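You operate a simulated robot arm through the tools that you are given. There is no shell and no other tool.

The job below is to be done with a simulated robot arm. You get a single attempt, and the scene is never put back.

Task
Put things in order on the top of the sideboard. At the end: the green mould lid stands where the black pepper mill stood; the green tea tin stands on top of the blue notebook (marked "Notes"); the yellow battery from the top of the sideboard stands on top of the grey tub (marked "BEANS"); the black pepper mill stands where the green tea tin stood; whatever was shut is shut again. Leave all else as you found it, and nothing knocked over.

The check looks at the end state, three seconds after you hand in, the way a careful person would. Anything else that was tipped, shoved, dropped, spilled or broken makes it a failure. A push-on lid holds only when it is set on centred and level and pressed home; a screw cap is set on level and turned clockwise until tight.

Robot
A 6-joint arm with a two-finger parallel gripper, fixed in place. Base frame: the origin is at the foot of the arm, x ahead of it, y to its left, z up; the work surface is at about z = 900. Readings come in mm, degrees, newtons and seconds.
With the tool pointing down near the work surface it reaches from about 360 to 760 mm from the base axis. Its first joint turns from -66.0 to 66.0 degrees. Payload 2.45 kg.
The tool frame sits at the grasp point between the pads (the TCP): z along the fingers, y along the line on which they close. The tips reach 24 mm beyond it. Largest opening 68 mm; finger width 17, thickness 10; the body of the gripper, 40 by 70 mm, starts 41 mm behind the TCP.
Orientation is told as [roll, pitch, yaw] about the base's x, y, z axes, in that order, counted from this pose: with the fingers straight down and closing along the base's y, the tool's x points along the base's -x, its y along +y and its z along -z.

Tools
- The arm moves only by the tool jog_arm. Its argument "rows" is a list of rows, each a list of 7 numbers: the gripper command, from -1 (fully open) to 1 (shut), values between in proportion, then the shift along the base's x, y, z in mm, then the turn, a rotation vector about the base's x, y, z in degrees. In form: [[fingers, dx, dy, dz, rx, ry, rz], ...]. A call has 1 to 20 rows; each row is the pose to reach, as a shift and turn from the pose commanded when the call began. A row lasts 0.2 s, in which the tool goes at most 50 mm and 8.6 degrees; a call with a longer step from one row to the next is refused whole, and so is a gripper value outside its range. A pose out of reach is approached as far as the arm can. The call stops where the force on the tool passes 40 N (or 10 N more than at its start, if that is more) or the arm is blocked; 0.2 s more then pass. Each finger travels about 108 mm/s and halts on what it meets, pressing with about 32 N; the grip force reading is that of the motor and also rises with nothing between the fingers. The clock runs only during rows and for 0.2 s after the last one: add rows that repeat a pose to give the fingers time. It gives the time, the measured TCP pose, the force on the tool (base axes), the opening and the grip force at its end, in the units of the frame above (readings bear some noise), with the torque about the TCP (base axes, N m) and any sound that the robot's microphone picked up.
- Cameras (640 x 400 px; columns grow to the right, rows downward): "scene" is fixed at [178, 428.9, 1456.9]; the picture's right is [-0.58, -0.81, 0.00], its down [-0.52, 0.37, -0.77] and it looks along [0.63, -0.45, -0.63] (base axes); focal length 270 px, centre (320, 200). "wrist" rides on the gripper at [84, 11, -75] in the tool frame; the picture's right is [-0.13, 0.99, 0.00], its down [-0.60, -0.08, -0.79] and it looks along [-0.79, -0.10, 0.61] (tool axes); focal length 251 px, centre (320, 200). There is no depth. A picture from a camera that has moved, and an enlarged one, comes with that camera's place and axes in the base frame and with its lens.
- get_image(camera): a new picture of that camera. The clock stands still meanwhile.
- close_up(camera, box): a new picture of the part [left, top, right, bottom] of that camera's present view, enlarged. The clock stands still meanwhile.
- job_done(): hands the job in; it is judged then, once.

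Places have to be worked out from the pictures, the camera data and where the tool is seen. Open the gripper and draw the arm clear of the work before you hand the job in, unless the task says otherwise.

The tools are called after "Emit:" by a JSON object that holds its "api" and its "payload". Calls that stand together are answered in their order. jog_arm: Moves the arm, as the interface text tells. Its arguments: {"type":"object","properties":{"rows":{"type":"array"}},"required":["rows"]} The other tools are called the same way: get_image (camera) takes a picture; close_up (camera, box) takes an enlarged picture of a part of a camera's view; job_done () hands the job in.

At the start:

```text
t: 0.0
ee_pos: [502.1, -19.0, 1208.8]
orientation: [0.0, 0.0, 0.1]
force: [0.4, -0.8, 0.6]
wrist_torque: [-0.01, 0.01, 0.01]
opening: 67.9
gripper_force: 0.0
```

scene: 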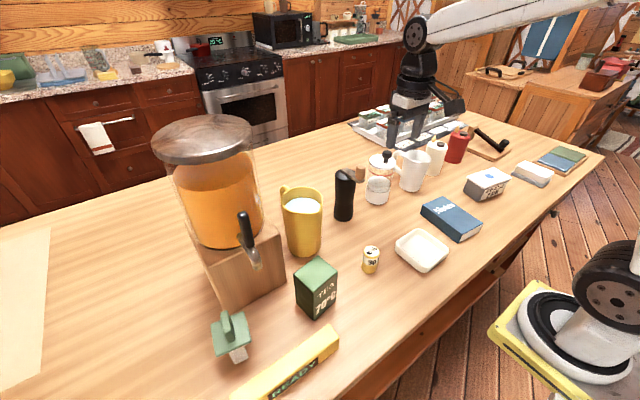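
wrist: 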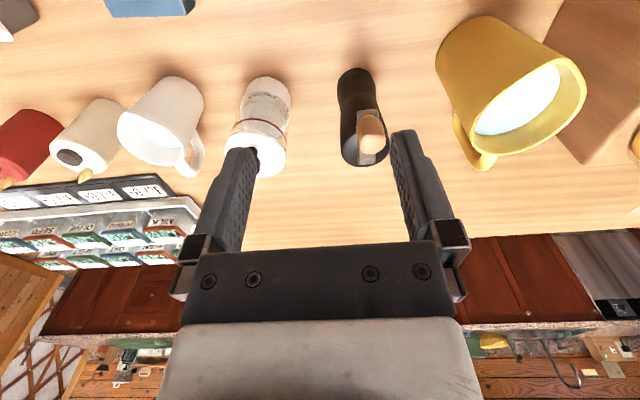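

The overview shows the pepper mill, tea tin, battery, notebook, tub and green mould lid. I'll take enlarged pictures to identify each thing and work out their places.

Emit:
{"api": "close_up", "payload": {"camera": "scene", "box": [180, 220, 380, 400]}}

Emit:
{"api": "close_up", "payload": {"camera": "scene", "box": [320, 140, 480, 280]}}

Emit:
{"api": "close_up", "payload": {"camera": "scene", "box": [420, 110, 600, 250]}}

Emit:
{"api": "get_image", "payload": {"camera": "scene"}}

```text
2.22 times, centred on (280, 310) of scene
camera zoom: at [178.0, 428.9, 1456.9], right [-0.58, -0.81, 0.0], down [-0.52, 0.37, -0.77], along [0.63, -0.45, -0.63], focal length 600 px, centre (409, -44)
```

zoom: 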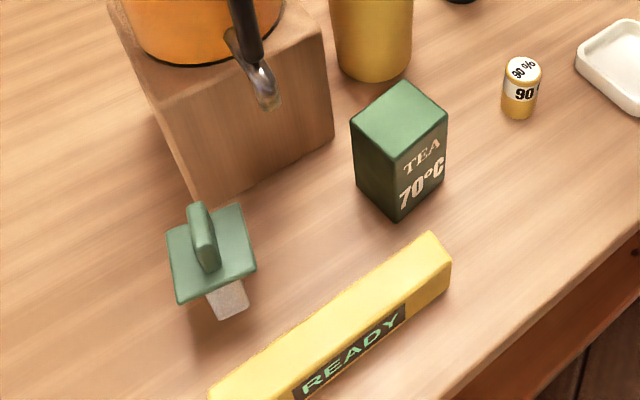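

```text
2.86 times, centred on (400, 210) of scene
camera zoom: at [178.0, 428.9, 1456.9], right [-0.58, -0.81, 0.0], down [-0.52, 0.37, -0.77], along [0.63, -0.45, -0.63], focal length 772 px, centre (91, 171)
```

zoom: 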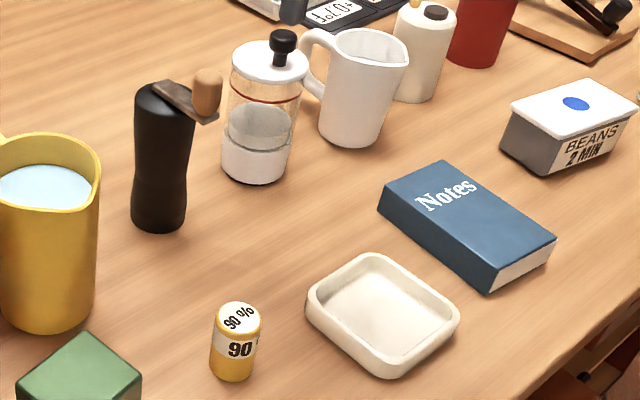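

```text
2.86 times, centred on (510, 180) of scene
camera zoom: at [178.0, 428.9, 1456.9], right [-0.58, -0.81, 0.0], down [-0.52, 0.37, -0.77], along [0.63, -0.45, -0.63], focal length 772 px, centre (-223, 257)
```

zoom: 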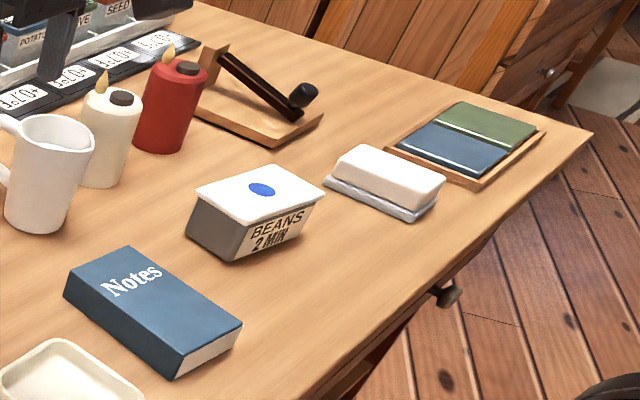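

```text
taken
```

scene: 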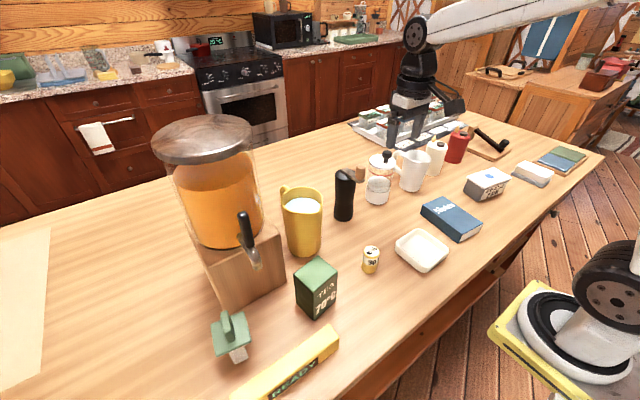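

Mill is judged near (629,19), tin near (444,247), battery near (440,90), notebook near (427,-226), tub near (442,-438) and mould lid near (470,430). I'll raise and tilt the arm so the wrist camera looks down on the left half of the work surface.

Emit:
{"api": "jog_arm", "payload": {"rows": [[-1, -12, 38, 10, 0, 6, 0], [-1, -24, 76, 20, 0, 12, 0], [-1, -37, 114, 30, 0, 18, 0], [-1, -50, 152, 40, 0, 24, 0], [-1, -62, 189, 50, 0, 30, 0], [-1, -62, 189, 50, 0, 30, 0]]}}

Emit:
{"api": "get_image", "payload": {"camera": "wrist"}}

Emit:
{"api": "get_image", "payload": {"camera": "scene"}}

```text
t: 1.4
ee_pos: [439.4, 171.1, 1258.9]
orientation: [-0.1, 30.0, 0.0]
force: [1.0, -0.8, -0.8]
wrist_torque: [0.02, 0.04, -0.01]
opening: 68.3
gripper_force: 0.0
```

```text
taken
camera wrist: at [404.3, 184.2, 1366.3], right [0.11, 0.99, -0.06], down [0.92, -0.08, 0.38], along [0.38, -0.1, -0.92], focal length 251 px, centre (320, 200)
```

wrist: 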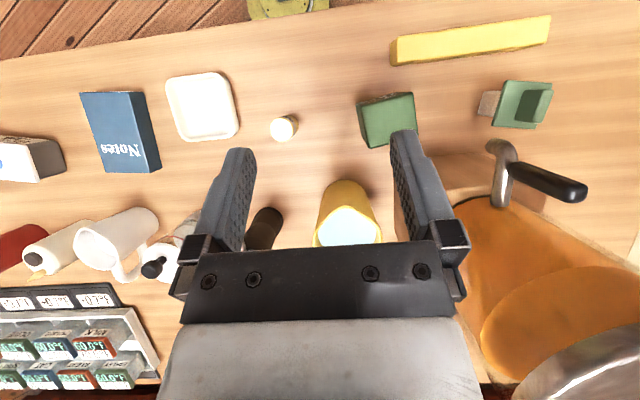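

```text
taken
```

scene: 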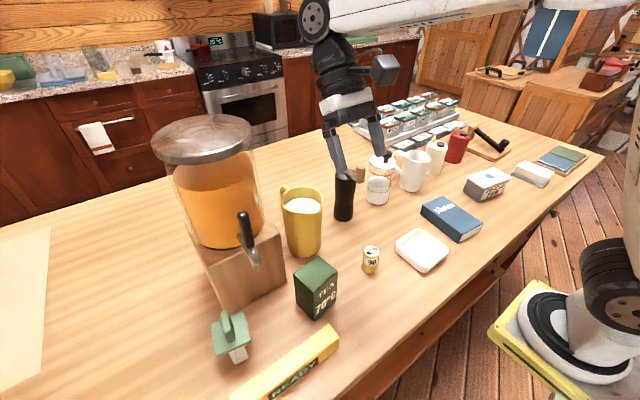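

The tilted view looks almost straight down on the things. I take enlarged views of each one to measure shapes and places.

Emit:
{"api": "close_up", "payload": {"camera": "wrist", "box": [460, 60, 580, 140]}}

Emit:
{"api": "close_up", "payload": {"camera": "wrist", "box": [340, 75, 440, 155]}}

Emit:
{"api": "close_up", "payload": {"camera": "wrist", "box": [250, 100, 320, 150]}}

Emit:
{"api": "close_up", "payload": {"camera": "wrist", "box": [0, 70, 180, 190]}}

Emit:
{"api": "close_up", "payload": {"camera": "scene", "box": [200, 300, 260, 370]}}

Emit:
{"api": "close_up", "payload": {"camera": "scene", "box": [285, 250, 350, 325]}}

Emit:
{"api": "close_up", "payload": {"camera": "scene", "box": [320, 160, 390, 230]}}

Emit:
{"api": "close_up", "payload": {"camera": "scene", "box": [455, 155, 520, 210]}}

```text
5.00 times, centred on (520, 100) of wrist
camera zoom: at [404.3, 184.2, 1366.3], right [0.11, 0.99, -0.06], down [0.92, -0.08, 0.38], along [0.38, -0.1, -0.92], focal length 1257 px, centre (-680, 700)
```

zoom: 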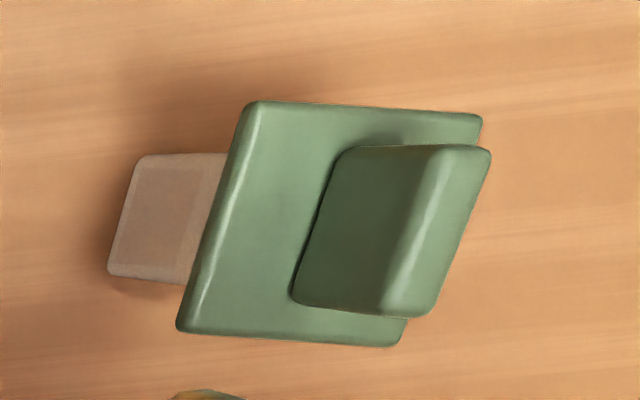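

```text
5.00 times, centred on (390, 115) of wrist
camera zoom: at [404.3, 184.2, 1366.3], right [0.11, 0.99, -0.06], down [0.92, -0.08, 0.38], along [0.38, -0.1, -0.92], focal length 1257 px, centre (-30, 625)
```

zoom: 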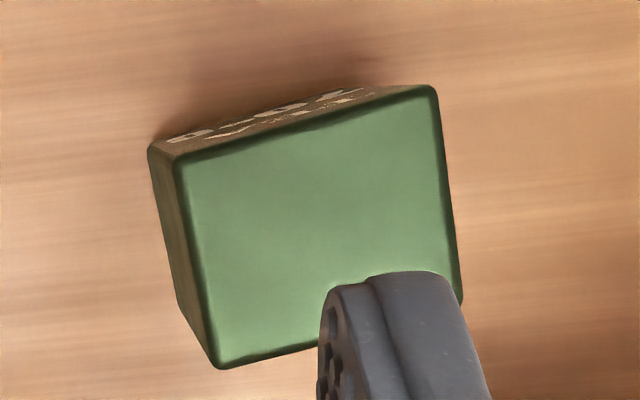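

```text
8.00 times, centred on (285, 125) of wrist
camera zoom: at [404.3, 184.2, 1366.3], right [0.11, 0.99, -0.06], down [0.92, -0.08, 0.38], along [0.38, -0.1, -0.92], focal length 2012 px, centre (600, 800)
```

zoom: 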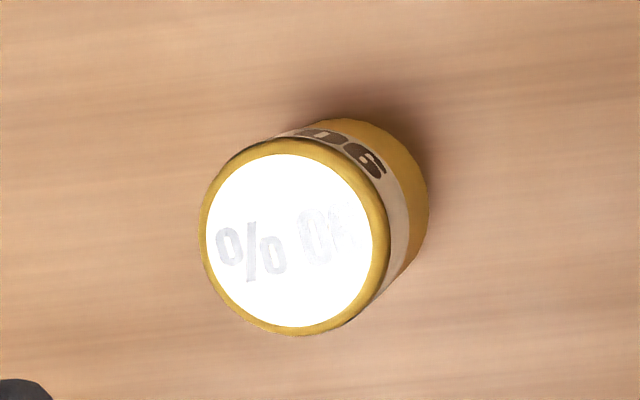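

```text
3.33 times, centred on (90, 130) of wrist
camera zoom: at [404.3, 184.2, 1366.3], right [0.11, 0.99, -0.06], down [0.92, -0.08, 0.38], along [0.38, -0.1, -0.92], focal length 838 px, centre (1087, 433)
```

zoom: 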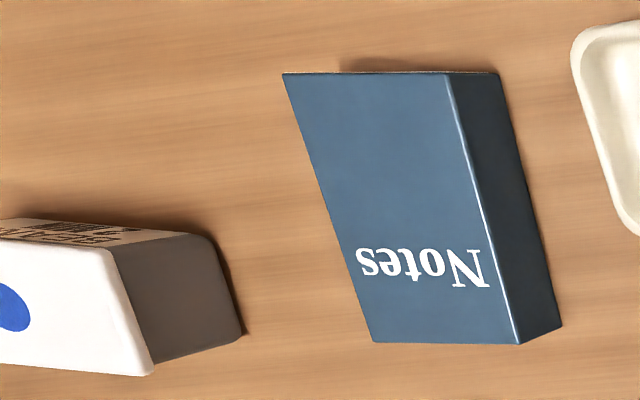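

```text
5.71 times, centred on (230, 335) of scene
camera zoom: at [178.0, 429.0, 1456.9], right [-0.58, -0.81, 0.0], down [-0.52, 0.37, -0.77], along [0.63, -0.45, -0.63], focal length 1544 px, centre (834, -571)
```

zoom: 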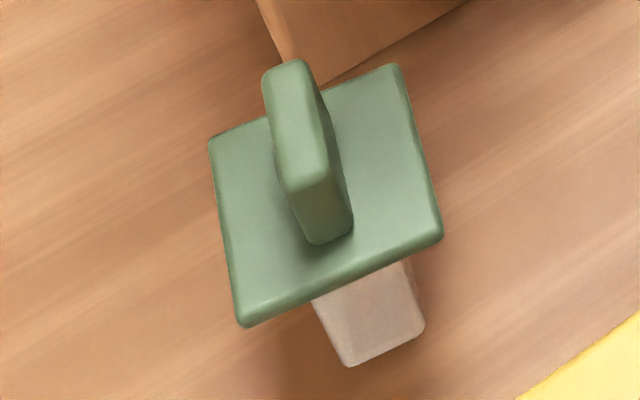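

```text
5.33 times, centred on (318, 288) of scene
camera zoom: at [178.0, 429.0, 1456.9], right [-0.58, -0.81, 0.0], down [-0.52, 0.37, -0.77], along [0.63, -0.45, -0.63], focal length 1441 px, centre (333, -267)
```

zoom: 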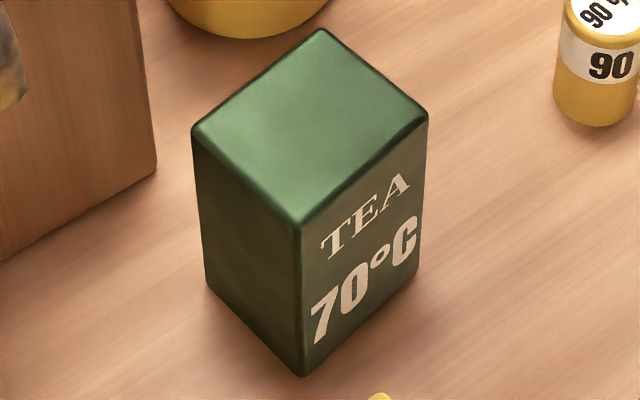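

```text
5.71 times, centred on (355, 195) of scene
camera zoom: at [178.0, 429.0, 1456.9], right [-0.58, -0.81, 0.0], down [-0.52, 0.37, -0.77], along [0.63, -0.45, -0.63], focal length 1544 px, centre (120, 229)
```

zoom: 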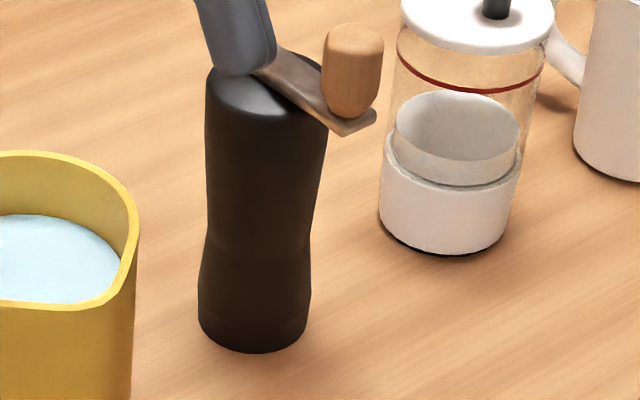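

```text
7.27 times, centred on (488, 182) of scene
camera zoom: at [178.0, 429.0, 1456.9], right [-0.58, -0.81, 0.0], down [-0.52, 0.37, -0.77], along [0.63, -0.45, -0.63], focal length 1965 px, centre (-898, 327)
```

zoom: 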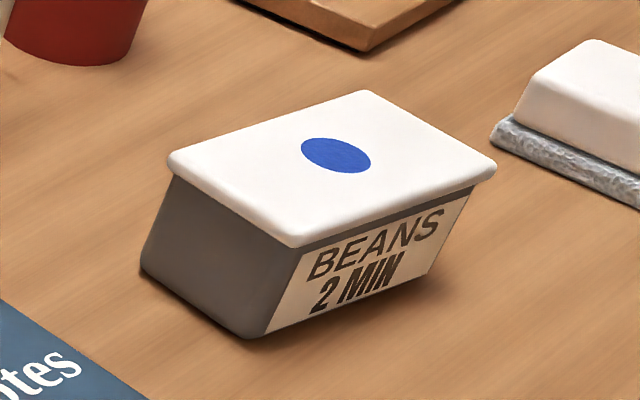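

The pictures give: lid plate at z≈982 with a fin handle up to z≈1020, tin about 57×64 mm with top near z≈1009, battery top near 966. I'll look closer at the lid's underside, the notebook and the tub before touching anything.

Emit:
{"api": "close_up", "payload": {"camera": "scene", "box": [208, 305, 256, 370]}}

Emit:
{"api": "close_up", "payload": {"camera": "scene", "box": [415, 190, 487, 246]}}

Emit:
{"api": "close_up", "payload": {"camera": "wrist", "box": [230, 200, 310, 256]}}

Emit:
{"api": "close_up", "payload": {"camera": "wrist", "box": [380, 0, 560, 140]}}

```text
6.15 times, centred on (232, 338) of scene
camera zoom: at [178.0, 429.0, 1456.9], right [-0.58, -0.81, 0.0], down [-0.52, 0.37, -0.77], along [0.63, -0.45, -0.63], focal length 1662 px, centre (862, -646)
```

zoom: 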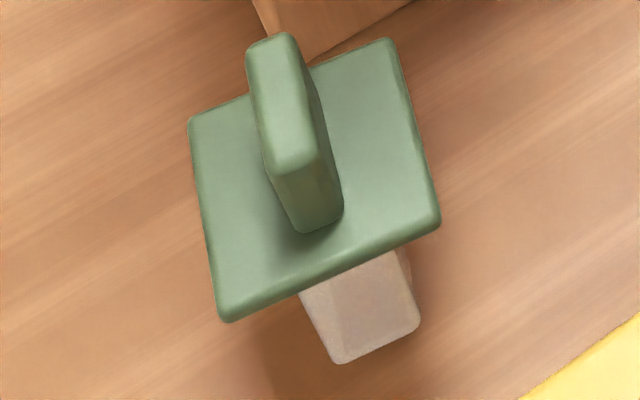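

```text
7.14 times, centred on (451, 218) of scene
camera zoom: at [178.0, 429.0, 1456.9], right [-0.58, -0.81, 0.0], down [-0.52, 0.37, -0.77], along [0.63, -0.45, -0.63], focal length 1930 px, centre (-616, 71)
```

zoom: 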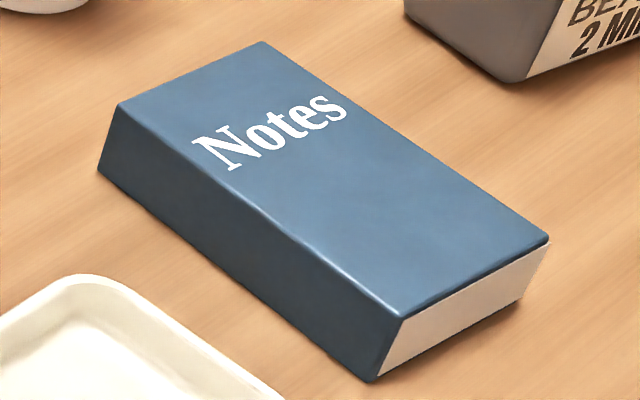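

```text
7.14 times, centred on (270, 228) of wrist
camera zoom: at [404.3, 184.2, 1366.3], right [0.11, 0.99, -0.06], down [0.92, -0.08, 0.38], along [0.38, -0.1, -0.92], focal length 1796 px, centre (677, 0)
```

zoom: 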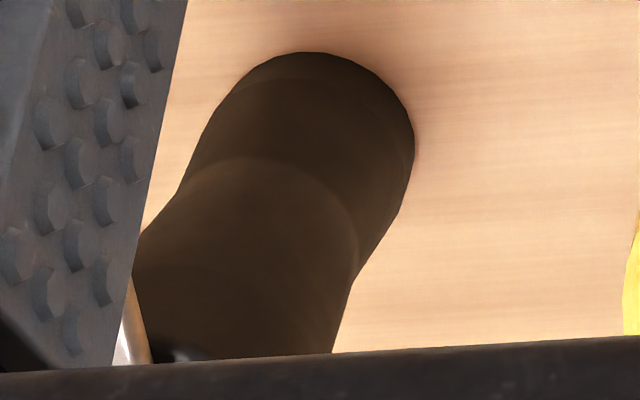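

```text
2.86 times, centred on (470, 70) of wrist
camera zoom: at [404.3, 184.2, 1366.3], right [0.11, 0.99, -0.06], down [0.92, -0.08, 0.38], along [0.38, -0.1, -0.92], focal length 718 px, centre (-109, 571)
```

zoom: 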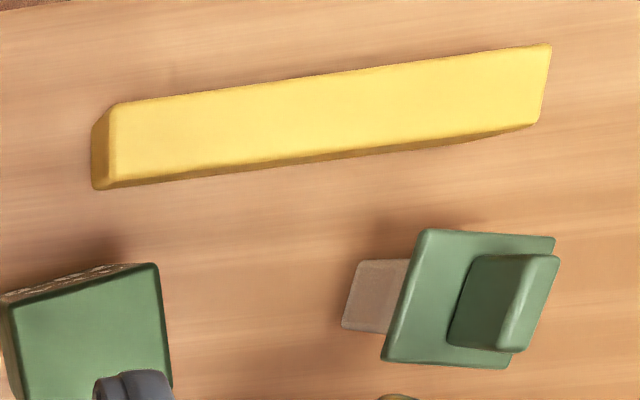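

Notebook centre is about (426,-213) with its top at z≈936; the tin's narrow side (≈57 mm) lies along x, so I'll grip across that with a yaw near 99°. First I level the tool and move above the tin.

Emit:
{"api": "jog_arm", "payload": {"rows": [[-1, 1, 16, -12, 0, -6, 0], [-1, 2, 32, -24, 0, -12, 0], [-1, 3, 48, -36, 0, -18, 0], [-1, 4, 64, -48, 0, -24, 0], [-1, 5, 79, -60, 0, -30, 0], [-1, 5, 79, -60, 0, -30, 0]]}}

Emit:
{"api": "jog_arm", "payload": {"rows": [[-1, 0, 0, 0, 0, 0, 8.3], [-1, 0, 0, 0, 0, 0, 16.6], [-1, 0, 0, 0, 0, 0, 24.9], [-1, 0, 0, 0, 0, 0, 33.2], [-1, 0, 0, 0, 0, 0, 41.5], [-1, 0, 0, 0, 0, 0, 49.8], [-1, 0, 0, 0, 0, 0, 58.1], [-1, 0, 0, 0, 0, 0, 66.4], [-1, 0, 0, 0, 0, 0, 74.7], [-1, 0, 0, 0, 0, 0, 83], [-1, 0, 0, 0, 0, 0, 91.3], [-1, 0, 0, 0, 0, 0, 99.4], [-1, 0, 0, 0, 0, 0, 99.4]]}}

Emit:
{"api": "get_image", "payload": {"camera": "wrist"}}

Emit:
{"api": "get_image", "payload": {"camera": "scene"}}

```text
t: 2.8
ee_pos: [445.1, 249.0, 1198.7]
orientation: [0.0, -0.2, 0.0]
force: [0.5, 0.9, -0.5]
wrist_torque: [-0.02, 0.03, 0.0]
opening: 67.9
gripper_force: 0.0
```

```text
t: 5.6
ee_pos: [445.4, 249.3, 1199.1]
orientation: [0.0, 0.0, 99.5]
force: [-0.3, -1.1, 0.1]
wrist_torque: [-0.01, 0.02, 0.0]
opening: 67.9
gripper_force: 0.1
```

```text
taken
camera wrist: at [449.0, 165.2, 1273.7], right [-1.0, -0.04, 0.0], down [-0.02, 0.61, 0.79], along [-0.03, 0.79, -0.61], focal length 251 px, centre (320, 200)
```

wrist: 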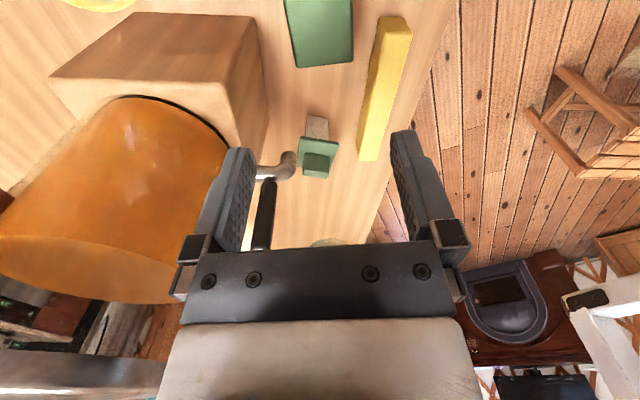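

```text
taken
```

scene: 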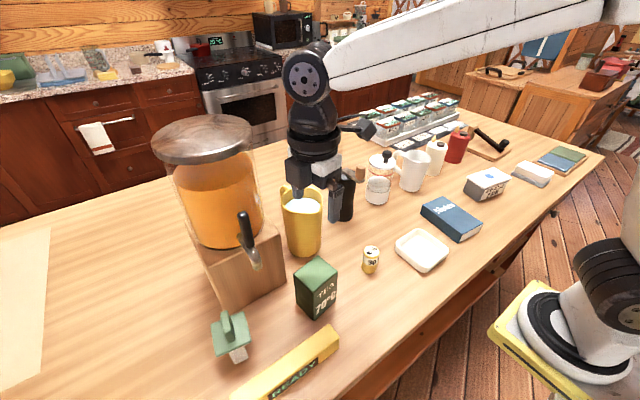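

The tool is level with yaw 99.5 at (445,249,1199). I zoom on the scene to check the fingers against the tin.

Emit:
{"api": "close_up", "payload": {"camera": "scene", "box": [260, 130, 390, 330]}}

Emit:
{"api": "close_up", "payload": {"camera": "wrist", "box": [260, 0, 400, 90]}}

```text
2.00 times, centred on (325, 230) of scene
camera zoom: at [178.0, 428.9, 1456.9], right [-0.58, -0.81, 0.0], down [-0.52, 0.37, -0.77], along [0.63, -0.45, -0.63], focal length 540 px, centre (310, 140)
```

zoom: 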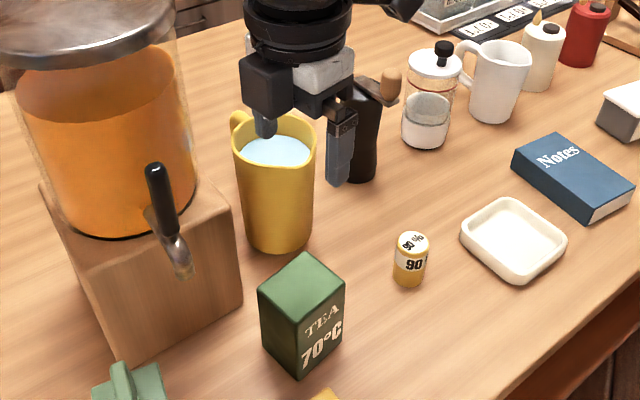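

```text
4.44 times, centred on (330, 45) of wrist
camera zoom: at [449.0, 165.2, 1273.7], right [-1.0, -0.04, 0.0], down [-0.02, 0.61, 0.79], along [-0.03, 0.79, -0.61], focal length 1118 px, centre (276, 889)
```

zoom: 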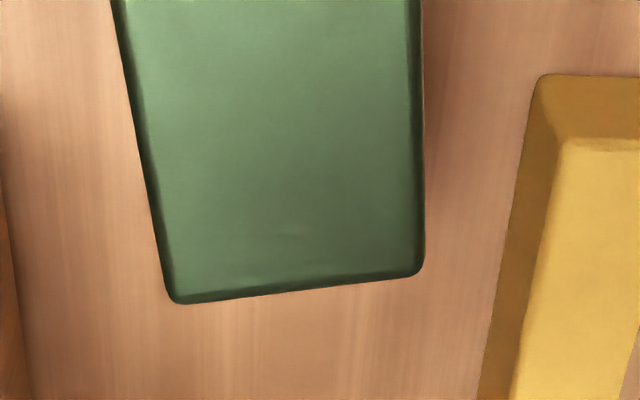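

The tin's top-face corners put its centre at about (445.5,251), rotated 9°, 57.5 mm wide across the fingers, so the tool is centred. I descend around the tin.

Emit:
{"api": "jog_arm", "payload": {"rows": [[-1, 0, 1, -40, 0, 0, 0], [-1, 0, 1, -80, 0, 0, 0], [-1, 0, 1, -120, 0, 0, 0], [-1, 0, 1, -150, 0, 0, 0], [-1, 0, 1, -170, 0, 0, 0], [-1, 0, 1, -185, 0, 0, 0], [-1, 0, 1, -198, 0, 0, 0], [-1, 0, 1, -208, 0, 0, 0], [-1, 0, 1, -217, 0, 0, 0], [-1, 0, 1, -217, 0, 0, 0]]}}

Emit:
{"api": "close_up", "payload": {"camera": "scene", "box": [260, 170, 390, 330]}}

Emit:
{"api": "get_image", "payload": {"camera": "wrist"}}

```text
t: 7.8
ee_pos: [444.6, 248.3, 981.0]
orientation: [0.0, -0.1, 99.4]
force: [-0.8, -0.3, 0.0]
wrist_torque: [0.01, 0.01, -0.01]
opening: 67.7
gripper_force: 0.1
```

```text
2.50 times, centred on (325, 250) of scene
camera zoom: at [178.0, 428.9, 1456.9], right [-0.58, -0.81, 0.0], down [-0.52, 0.37, -0.77], along [0.63, -0.45, -0.63], focal length 675 px, centre (308, 75)
```

zoom: 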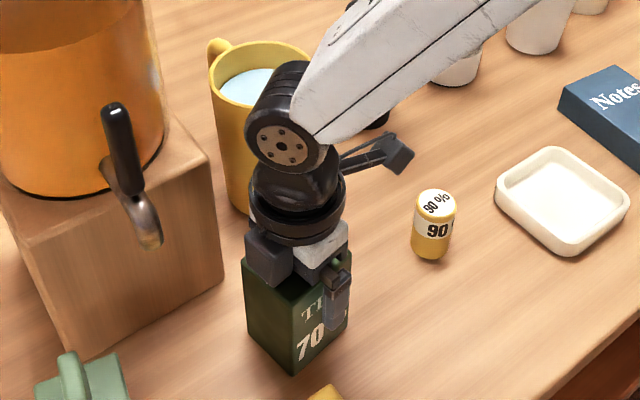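

```text
taken
camera wrist: at [448.1, 165.0, 1056.6], right [-1.0, -0.03, 0.0], down [-0.02, 0.61, 0.79], along [-0.03, 0.79, -0.61], focal length 251 px, centre (320, 200)
```

wrist: 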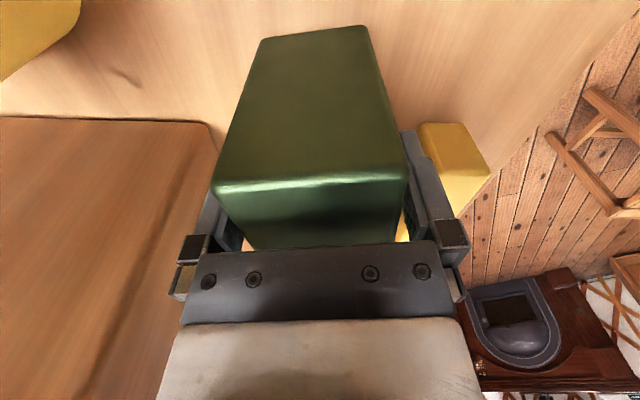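

The tin is between the fingers with no contact. I close the gripper on it.

Emit:
{"api": "jog_arm", "payload": {"rows": [[1, 0, 0, 0, 0, 0, 0], [1, 0, 0, 0, 0, 0, 0], [1, 0, 0, 0, 0, 0, 0]]}}

```text
t: 8.6
ee_pos: [444.3, 249.6, 981.3]
orientation: [0.0, 0.0, 99.4]
force: [0.2, 0.0, 1.1]
wrist_torque: [0.06, 0.01, -0.05]
opening: 59.8
gripper_force: 32.2
```

Gripped at 59.8 mm. I lift the tin straight up.

Emit:
{"api": "jog_arm", "payload": {"rows": [[1, 0, 0, 8, 0, 0, 0], [1, 0, 0, 25, 0, 0, 0], [1, 0, 0, 60, 0, 0, 0], [1, 0, 0, 100, 0, 0, 0], [1, 0, 0, 135, 0, 0, 0], [1, 0, 0, 160, 0, 0, 0], [1, 0, 0, 160, 0, 0, 0]]}}

Emit:
{"api": "close_up", "payload": {"camera": "scene", "box": [240, 100, 400, 330]}}

```text
t: 10.2
ee_pos: [445.6, 249.3, 1140.6]
orientation: [0.0, 0.0, 99.5]
force: [0.2, 0.0, -2.1]
wrist_torque: [0.01, 0.02, 0.01]
opening: 59.8
gripper_force: 31.9
```

```text
1.74 times, centred on (320, 215) of scene
camera zoom: at [178.0, 428.9, 1456.9], right [-0.58, -0.81, 0.0], down [-0.52, 0.37, -0.77], along [0.63, -0.45, -0.63], focal length 470 px, centre (320, 174)
```

zoom: 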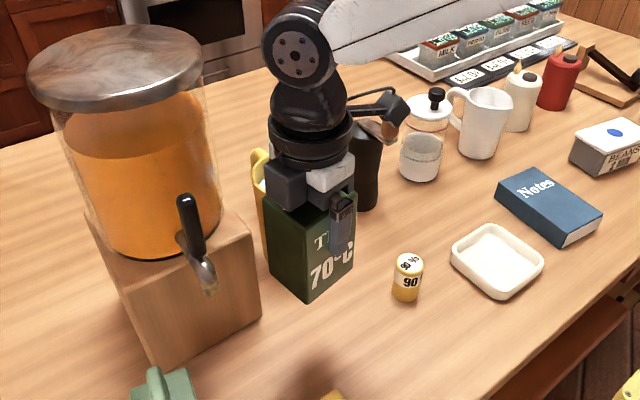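

The tin is held securely. I carry it at height over to the notebook, turning it to line up with the notebook.

Emit:
{"api": "jog_arm", "payload": {"rows": [[1, -1, -23, 0, 0, 0, -0.8], [1, -3, -65, 0, 0, 0, -2.2], [1, -5, -110, 0, 0, 0, -3.8], [1, -7, -155, 0, 0, 0, -5.4], [1, -9, -200, 0, 0, 0, -7], [1, -11, -245, 0, 0, 0, -8.6], [1, -13, -290, 0, 0, 0, -10.2], [1, -15, -335, 0, 0, 0, -11.8], [1, -16, -380, 0, 0, 0, -13.2], [1, -18, -420, 0, 0, 0, -14.4], [1, -19, -450, 0, 0, 0, -15.2], [1, -19, -463, 0, 0, 0, -15.4], [1, -19, -463, 0, 0, 0, -15.4]]}}

Emit:
{"api": "get_image", "payload": {"camera": "wrist"}}

Emit:
{"api": "close_up", "payload": {"camera": "scene", "box": [360, 80, 560, 260]}}

```text
t: 13.0
ee_pos: [425.1, -212.6, 1140.8]
orientation: [-0.1, 0.0, 84.0]
force: [0.8, -0.2, -2.3]
wrist_torque: [0.0, -0.02, -0.01]
opening: 59.9
gripper_force: 32.2
```

```text
taken
camera wrist: at [406.3, -295.3, 1216.7], right [-0.97, 0.23, 0.0], down [0.14, 0.59, 0.79], along [0.18, 0.77, -0.61], focal length 251 px, centre (320, 200)
```

wrist: 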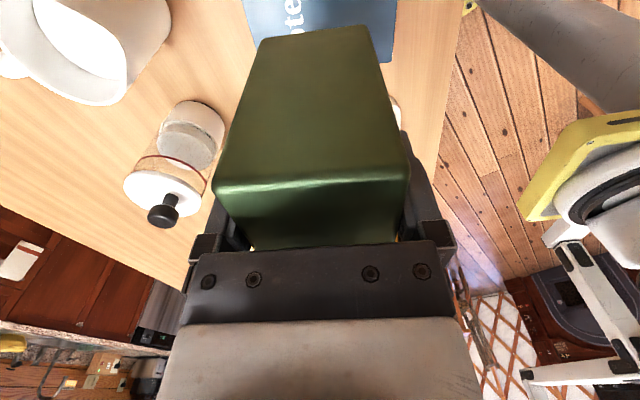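

```text
2.22 times, centred on (460, 170) of scene
camera zoom: at [178.0, 428.9, 1456.9], right [-0.58, -0.81, 0.0], down [-0.52, 0.37, -0.77], along [0.63, -0.45, -0.63], focal length 600 px, centre (9, 267)
```

zoom: 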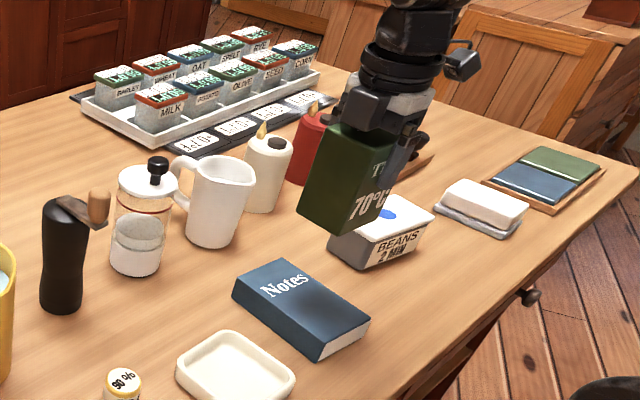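

The tin hangs above the notebook, its bottom near z≈1060. I lower it by 105 mm and look before touching down.

Emit:
{"api": "jog_arm", "payload": {"rows": [[1, 0, 0, -35, 0, 0, 0], [1, 0, 0, -70, 0, 0, 0], [1, 0, 0, -95, 0, 0, 0], [1, 0, 0, -108, 0, 0, 0], [1, 0, 0, -108, 0, 0, 0]]}}

Emit:
{"api": "close_up", "payload": {"camera": "scene", "box": [390, 110, 510, 260]}}

Emit:
{"api": "close_up", "payload": {"camera": "wrist", "box": [200, 0, 440, 150]}}

```text
t: 14.2
ee_pos: [427.4, -213.3, 1034.2]
orientation: [0.0, 0.0, 84.1]
force: [-0.4, 1.2, -1.3]
wrist_torque: [-0.02, 0.0, 0.0]
opening: 60.0
gripper_force: 31.6
```

```text
2.67 times, centred on (450, 185) of scene
camera zoom: at [178.0, 428.9, 1456.9], right [-0.58, -0.81, 0.0], down [-0.52, 0.37, -0.77], along [0.63, -0.45, -0.63], focal length 720 px, centre (-27, 240)
```

zoom: 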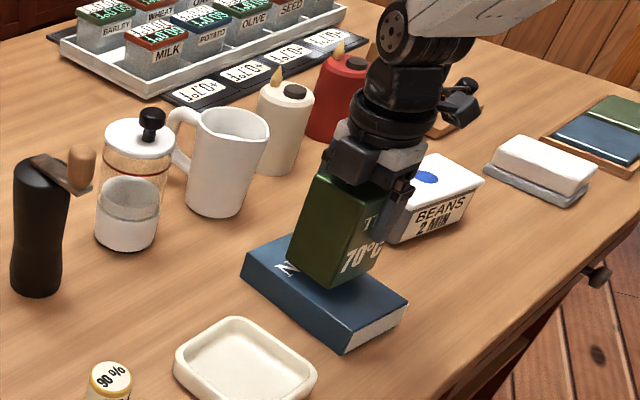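

```text
2.67 times, centred on (320, 75) of wrist
camera zoom: at [407.9, -294.4, 1107.9], right [-0.97, 0.23, 0.0], down [0.14, 0.59, 0.79], along [0.18, 0.77, -0.61], focal length 670 px, centre (320, 533)
```

zoom: 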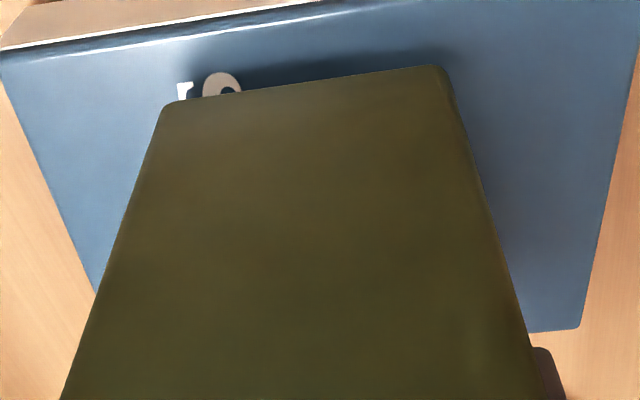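

The tin is about 17 mm above the notebook and inside its edges. I ease it down in small steps.

Emit:
{"api": "jog_arm", "payload": {"rows": [[1, 0, 0, -6, 0, 0, 0], [1, 0, 0, -11, 0, 0, 0], [1, 0, 0, -14, 0, 0, 0], [1, 0, 0, -14, 0, 0, 0]]}}

Emit:
{"api": "close_up", "payload": {"camera": "scene", "box": [425, 170, 485, 250]}}

```text
t: 15.2
ee_pos: [426.9, -213.7, 1019.3]
orientation: [0.0, 0.0, 84.0]
force: [-0.2, 0.5, -1.1]
wrist_torque: [-0.01, -0.02, 0.01]
opening: 59.8
gripper_force: 32.6
```

```text
5.00 times, centred on (455, 210) of scene
camera zoom: at [178.0, 428.9, 1456.9], right [-0.58, -0.81, 0.0], down [-0.52, 0.37, -0.77], along [0.63, -0.45, -0.63], focal length 1351 px, centre (-355, 150)
```

zoom: 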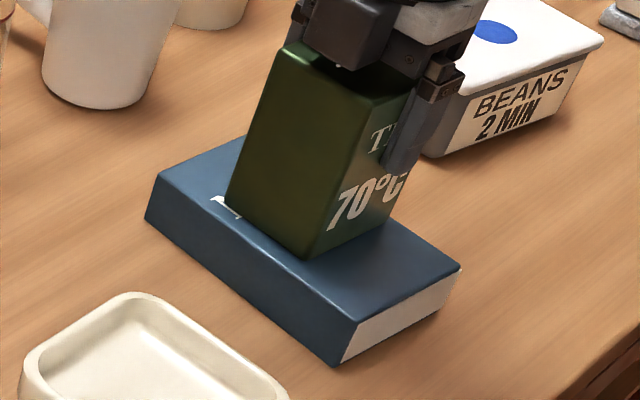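

It is nearly on the notebook; I continue with 1 mm steps and read the force.

Emit:
{"api": "jog_arm", "payload": {"rows": [[1, 0, 0, -1, 0, 0, 0], [1, 0, 0, -2, 0, 0, 0], [1, 0, 0, -2, 0, 0, 0]]}}

```text
t: 16.0
ee_pos: [426.2, -214.0, 1019.2]
orientation: [0.0, 0.0, 84.0]
force: [-7.2, 7.3, 27.1]
wrist_torque: [0.08, 0.58, -0.24]
opening: 60.0
gripper_force: 32.2
```

Contact with 27 N upward at z≈1019. I relieve the pressure by 2 mm and then open the fingers.

Emit:
{"api": "jog_arm", "payload": {"rows": [[1, 0, 0, 1.5, 0, 0, 0], [1, 0, 0, 1.5, 0, 0, 0]]}}

Emit:
{"api": "jog_arm", "payload": {"rows": [[-1, 0, 0, 0, 0, 0, 0], [-1, 0, 0, 0, 0, 0, 0], [-1, 0, 0, 0, 0, 0, 0]]}}

Emit:
{"api": "close_up", "payload": {"camera": "scene", "box": [425, 170, 485, 250]}}

```text
t: 16.6
ee_pos: [426.6, -213.5, 1020.6]
orientation: [-0.1, 0.1, 84.0]
force: [1.6, -1.1, 2.4]
wrist_torque: [-0.25, -0.19, 0.02]
opening: 59.7
gripper_force: 32.1
```

```text
t: 17.4
ee_pos: [427.2, -213.7, 1018.9]
orientation: [0.0, 0.1, 84.0]
force: [0.1, -0.4, 0.4]
wrist_torque: [-0.03, -0.01, 0.01]
opening: 67.9
gripper_force: 0.2
```

```text
5.00 times, centred on (455, 210) of scene
camera zoom: at [178.0, 428.9, 1456.9], right [-0.58, -0.81, 0.0], down [-0.52, 0.37, -0.77], along [0.63, -0.45, -0.63], focal length 1351 px, centre (-355, 150)
```

zoom: 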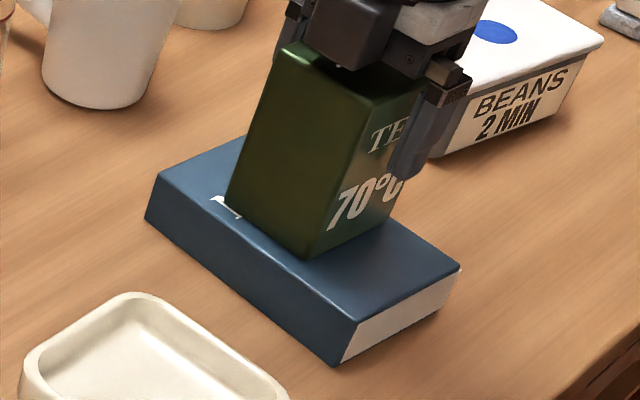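

The tin stands free on the notebook. I raise the gripper straight up clear of it.

Emit:
{"api": "jog_arm", "payload": {"rows": [[-1, 0, 0, 10, 0, 0, 0], [-1, 0, 0, 30, 0, 0, 0], [-1, 0, 0, 70, 0, 0, 0], [-1, 0, 0, 115, 0, 0, 0], [-1, 0, 0, 160, 0, 0, 0], [-1, 0, 0, 160, 0, 0, 0]]}}

Emit:
{"api": "jog_arm", "payload": {"rows": [[-1, 2, 26, 0, 0, 0, -7.5], [-1, 3, 52, 0, 0, 0, -15], [-1, 5, 78, 0, 0, 0, -22.5], [-1, 6, 104, 0, 0, 0, -30], [-1, 8, 130, 0, 0, 0, -37.5], [-1, 10, 156, 0, 0, 0, -45], [-1, 11, 182, 0, 0, 0, -52.5], [-1, 13, 208, 0, 0, 0, -60], [-1, 14, 234, 0, 0, 0, -67.5], [-1, 16, 260, 0, 0, 0, -75.5], [-1, 17, 285, 0, 0, 0, -84], [-1, 17, 285, 0, 0, 0, -84]]}}

Emit:
{"api": "get_image", "payload": {"camera": "wrist"}}

Emit:
{"api": "get_image", "payload": {"camera": "scene"}}

```text
t: 18.8
ee_pos: [425.7, -214.9, 1177.6]
orientation: [0.0, 0.0, 84.0]
force: [0.3, -0.6, 0.7]
wrist_torque: [0.02, -0.05, -0.01]
opening: 68.0
gripper_force: 0.1
```

```text
t: 21.4
ee_pos: [443.5, 72.5, 1180.5]
orientation: [0.0, 0.0, -0.1]
force: [0.7, -1.1, 0.0]
wrist_torque: [0.04, 0.01, -0.03]
opening: 68.0
gripper_force: 0.1
```

```text
taken
camera wrist: at [360.5, 84.8, 1254.7], right [0.13, 0.99, 0.0], down [0.6, -0.08, 0.79], along [0.79, -0.1, -0.61], focal length 251 px, centre (320, 200)
```

wrist: 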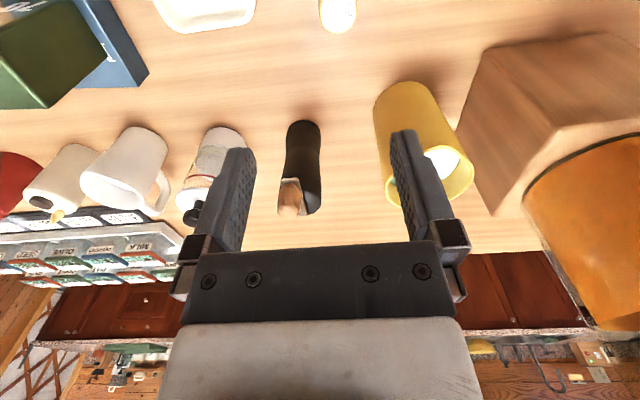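

```text
taken
```

scene: 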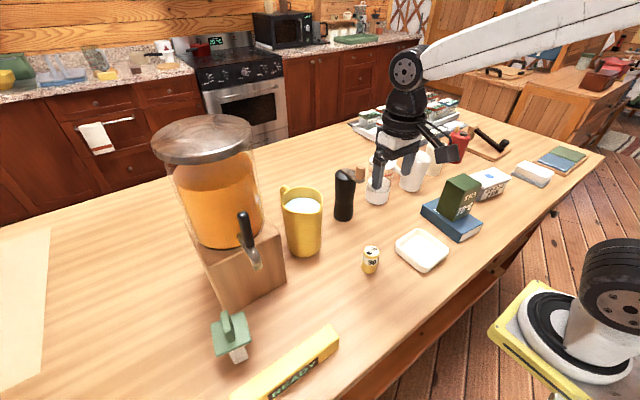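

The tin stands well on the notebook. Now I measure the pepper mill, its crank knob and the battery from this pose.

Emit:
{"api": "close_up", "payload": {"camera": "wrist", "box": [260, 110, 340, 220]}}

Emit:
{"api": "close_up", "payload": {"camera": "wrist", "box": [300, 0, 370, 50]}}

Emit:
{"api": "close_up", "payload": {"camera": "scene", "box": [320, 155, 376, 225]}}

Emit:
{"api": "close_up", "payload": {"camera": "scene", "box": [355, 238, 390, 278]}}

Emit:
{"api": "close_up", "payload": {"camera": "scene", "box": [415, 165, 515, 250]}}

```text
3.64 times, centred on (300, 165) of wrist
camera zoom: at [360.5, 84.8, 1254.7], right [0.13, 0.99, 0.0], down [0.6, -0.08, 0.79], along [0.79, -0.1, -0.61], focal length 914 px, centre (393, 327)
```

zoom: 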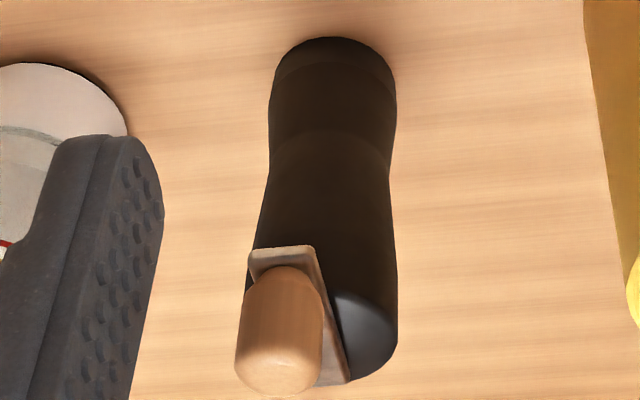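

```text
8.00 times, centred on (335, 25) of wrist
camera zoom: at [360.5, 84.8, 1254.7], right [0.13, 0.99, 0.0], down [0.6, -0.08, 0.79], along [0.79, -0.1, -0.61], focal length 2012 px, centre (200, 1600)
```

zoom: 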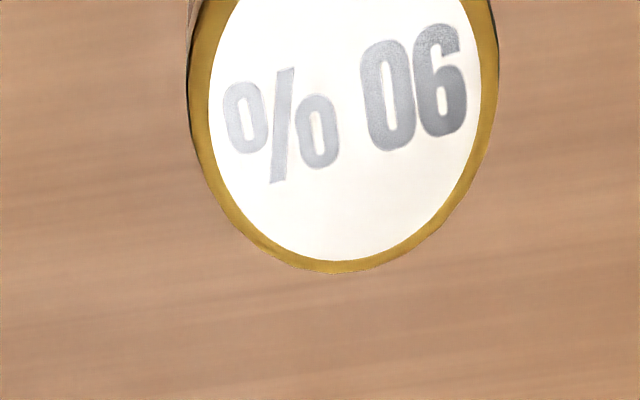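

```text
5.71 times, centred on (348, 190) of scene
camera zoom: at [178.0, 428.9, 1456.9], right [-0.58, -0.81, 0.0], down [-0.52, 0.37, -0.77], along [0.63, -0.45, -0.63], focal length 1544 px, centre (160, 257)
```

zoom: 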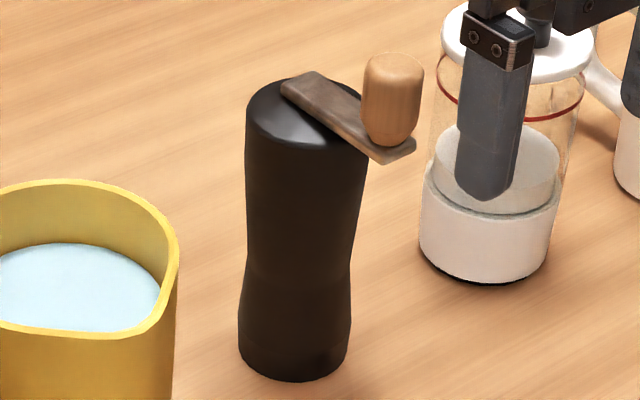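

```text
10.00 times, centred on (372, 258) of scene
camera zoom: at [178.0, 428.9, 1456.9], right [-0.58, -0.81, 0.0], down [-0.52, 0.37, -0.77], along [0.63, -0.45, -0.63], focal length 2702 px, centre (-205, -380)
```

zoom: 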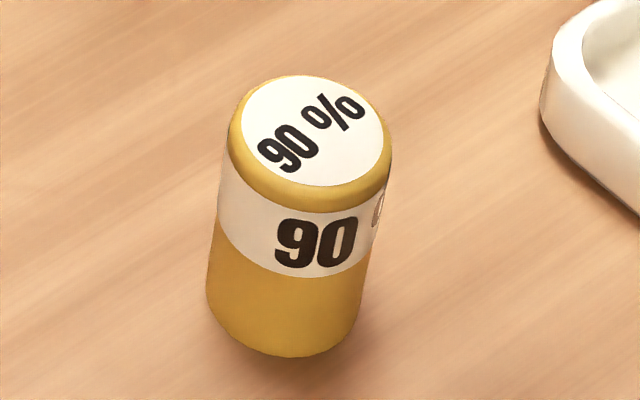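

```text
4.71 times, centred on (465, 208) of scene
camera zoom: at [178.0, 428.9, 1456.9], right [-0.58, -0.81, 0.0], down [-0.52, 0.37, -0.77], along [0.63, -0.45, -0.63], focal length 1271 px, centre (-362, 165)
```

zoom: 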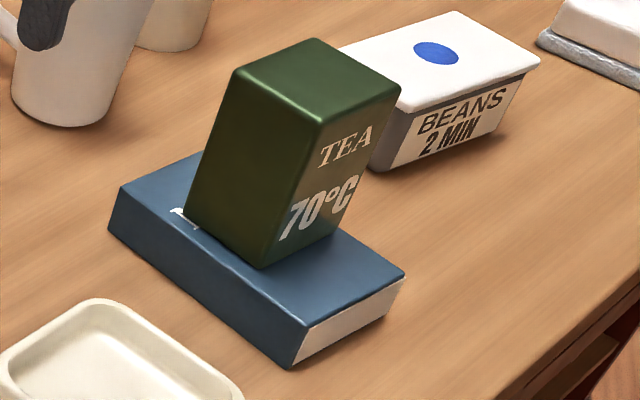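

Battery: centre about (444,90), 38 mm across, top z≈964. I move over it and descend to grip it across its middle-upper part.

Emit:
{"api": "jog_arm", "payload": {"rows": [[-1, 0.5, 9, -30, 0, 0, 0], [-1, 0.5, 17.5, -70, 0, 0, 0], [-1, 0.5, 17.5, -110, 0, 0, 0], [-1, 0.5, 17.5, -150, 0, 0, 0], [-1, 0.5, 17.5, -180, 0, 0, 0], [-1, 0.5, 17.5, -180, 0, 0, 0]]}}

Emit:
{"api": "get_image", "payload": {"camera": "wrist"}}

Emit:
{"api": "close_up", "payload": {"camera": "scene", "box": [320, 180, 420, 290]}}

```text
t: 22.8
ee_pos: [442.3, 88.4, 998.0]
orientation: [0.0, 0.0, 0.0]
force: [-0.7, -0.1, -0.4]
wrist_torque: [0.01, -0.02, -0.02]
opening: 68.1
gripper_force: 0.1
```

```text
taken
camera wrist: at [358.1, 100.5, 1072.6], right [0.13, 0.99, 0.0], down [0.6, -0.08, 0.79], along [0.79, -0.1, -0.61], focal length 251 px, centre (320, 200)
```

wrist: 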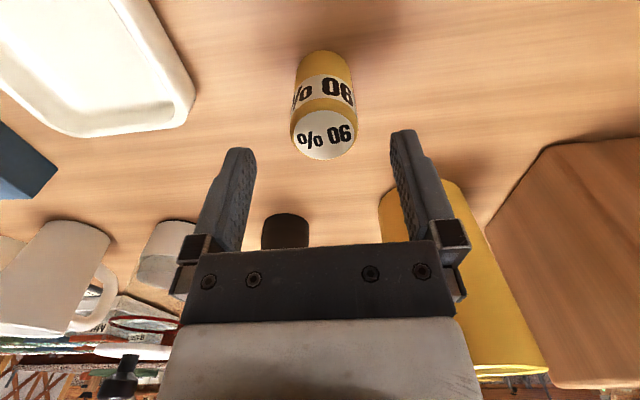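

```text
3.64 times, centred on (370, 235) of scene
camera zoom: at [178.0, 428.9, 1456.9], right [-0.58, -0.81, 0.0], down [-0.52, 0.37, -0.77], along [0.63, -0.45, -0.63], focal length 982 px, centre (138, 73)
```

zoom: 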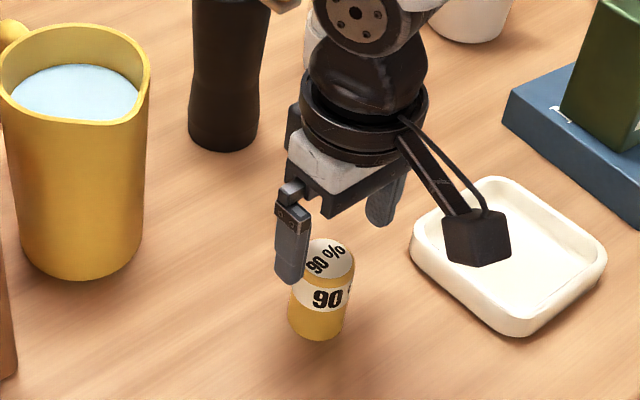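

The battery sits about 1 mm ahead and 2.5 mm left of the tool axis, so I correct that, descend to z≈944 and close.

Emit:
{"api": "jog_arm", "payload": {"rows": [[-1, 1, 2.5, -5, 0, 0, 0], [-1, 1, 2.5, -25, 0, 0, 0], [-1, 1, 2.5, -42, 0, 0, 0], [-1, 1, 2.5, -55, 0, 0, 0], [-1, 1, 2.5, -55, 0, 0, 0]]}}

Emit:
{"api": "jog_arm", "payload": {"rows": [[0.2, 0, 0, 0, 0, 0, 0], [1, 0, 0, 0, 0, 0, 0], [1, 0, 0, 0, 0, 0, 0], [1, 0, 0, 0, 0, 0, 0]]}}

Emit:
{"api": "close_up", "payload": {"camera": "scene", "box": [320, 180, 420, 290]}}

```text
t: 24.0
ee_pos: [444.2, 91.0, 943.5]
orientation: [0.0, -0.1, 0.0]
force: [0.0, 0.2, -0.2]
wrist_torque: [-0.02, 0.01, 0.0]
opening: 68.2
gripper_force: 0.1
```

```text
t: 25.0
ee_pos: [444.3, 90.1, 942.8]
orientation: [0.0, 0.1, 0.0]
force: [0.0, 0.1, 0.4]
wrist_torque: [0.01, -0.03, -0.02]
opening: 36.8
gripper_force: 32.0
```

```text
3.64 times, centred on (370, 235) of scene
camera zoom: at [178.0, 428.9, 1456.9], right [-0.58, -0.81, 0.0], down [-0.52, 0.37, -0.77], along [0.63, -0.45, -0.63], focal length 982 px, centre (138, 73)
```

zoom: 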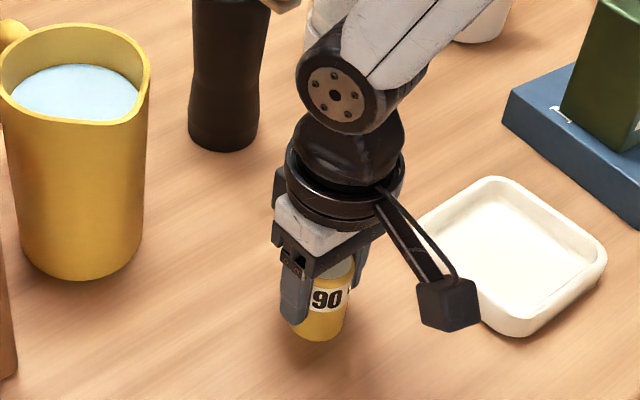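

The battery is gripped at 36.8 mm. I lift it well above the tin's height and carry it toward the tub.

Emit:
{"api": "jog_arm", "payload": {"rows": [[1, 0, 0, 6, 0, 0, 0], [1, 0, 0, 30, 0, 0, 0], [1, 0, 0, 70, 0, 0, 0], [1, 0, 0, 115, 0, 0, 0], [1, 0, 0, 160, 0, 0, 0], [1, 0, 0, 200, 0, 0, 0], [1, 0, 0, 200, 0, 0, 0]]}}

Emit:
{"api": "jog_arm", "payload": {"rows": [[1, 0, -20, 0, 0, 0, 0], [1, 0, -60, 0, 0, 0, 0], [1, 0, -105, 0, 0, 0, 0], [1, 0, -150, 0, 0, 0, 0], [1, 0, -195, 0, 0, 0, 0], [1, 0, -240, 0, 0, 0, 0], [1, 0, -285, 0, 0, 0, 0], [1, 0, -330, 0, 0, 0, 0], [1, 0, -375, 0, 0, 0, 0], [1, 1, -420, 0, 0, 0, 0], [1, 1, -460, 0, 0, 0, 0], [1, 1, -495, 0, 0, 0, 0], [1, 1, -515, 0, 0, 0, 0], [1, 1, -520, 0, 0, 0, 0], [1, 1, -520, 0, 0, 0, 0]]}}

Emit:
{"api": "get_image", "payload": {"camera": "wrist"}}

Emit:
{"api": "close_up", "payload": {"camera": "scene", "box": [400, 60, 600, 240]}}

```text
t: 26.6
ee_pos: [444.1, 91.6, 1143.9]
orientation: [-0.1, 0.1, 0.1]
force: [0.4, 0.3, -1.4]
wrist_torque: [-0.02, 0.01, 0.02]
opening: 36.7
gripper_force: 31.9
```

```text
t: 29.8
ee_pos: [443.9, -428.8, 1144.4]
orientation: [0.0, 0.0, 0.1]
force: [-0.9, 0.0, 0.5]
wrist_torque: [-0.01, -0.01, -0.03]
opening: 37.0
gripper_force: 32.5
```

```text
taken
camera wrist: at [361.1, -417.0, 1219.7], right [0.13, 0.99, 0.0], down [0.6, -0.08, 0.79], along [0.79, -0.1, -0.61], focal length 251 px, centre (320, 200)
```

wrist: 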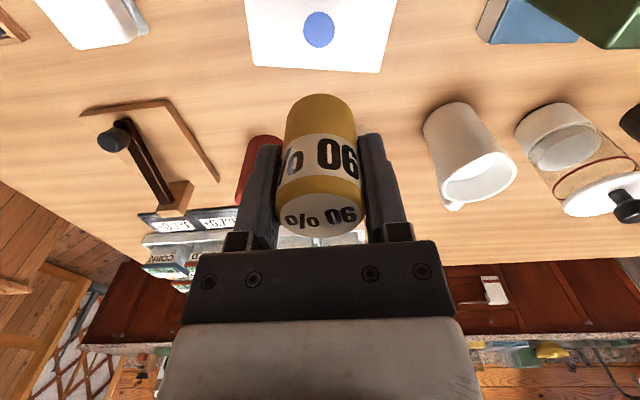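

```text
2.22 times, centred on (500, 150) of scene
camera zoom: at [178.0, 428.9, 1456.9], right [-0.58, -0.81, 0.0], down [-0.52, 0.37, -0.77], along [0.63, -0.45, -0.63], focal length 600 px, centre (-80, 311)
```

zoom: 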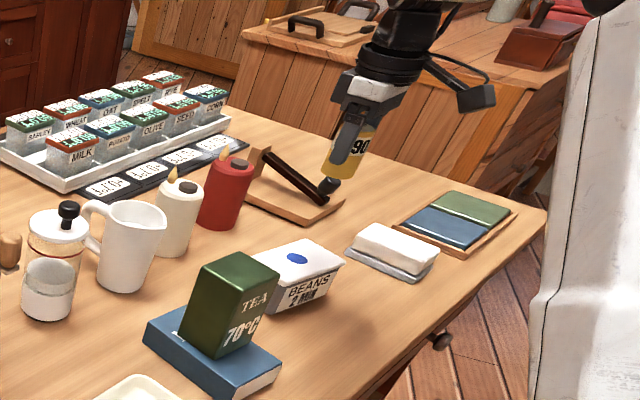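

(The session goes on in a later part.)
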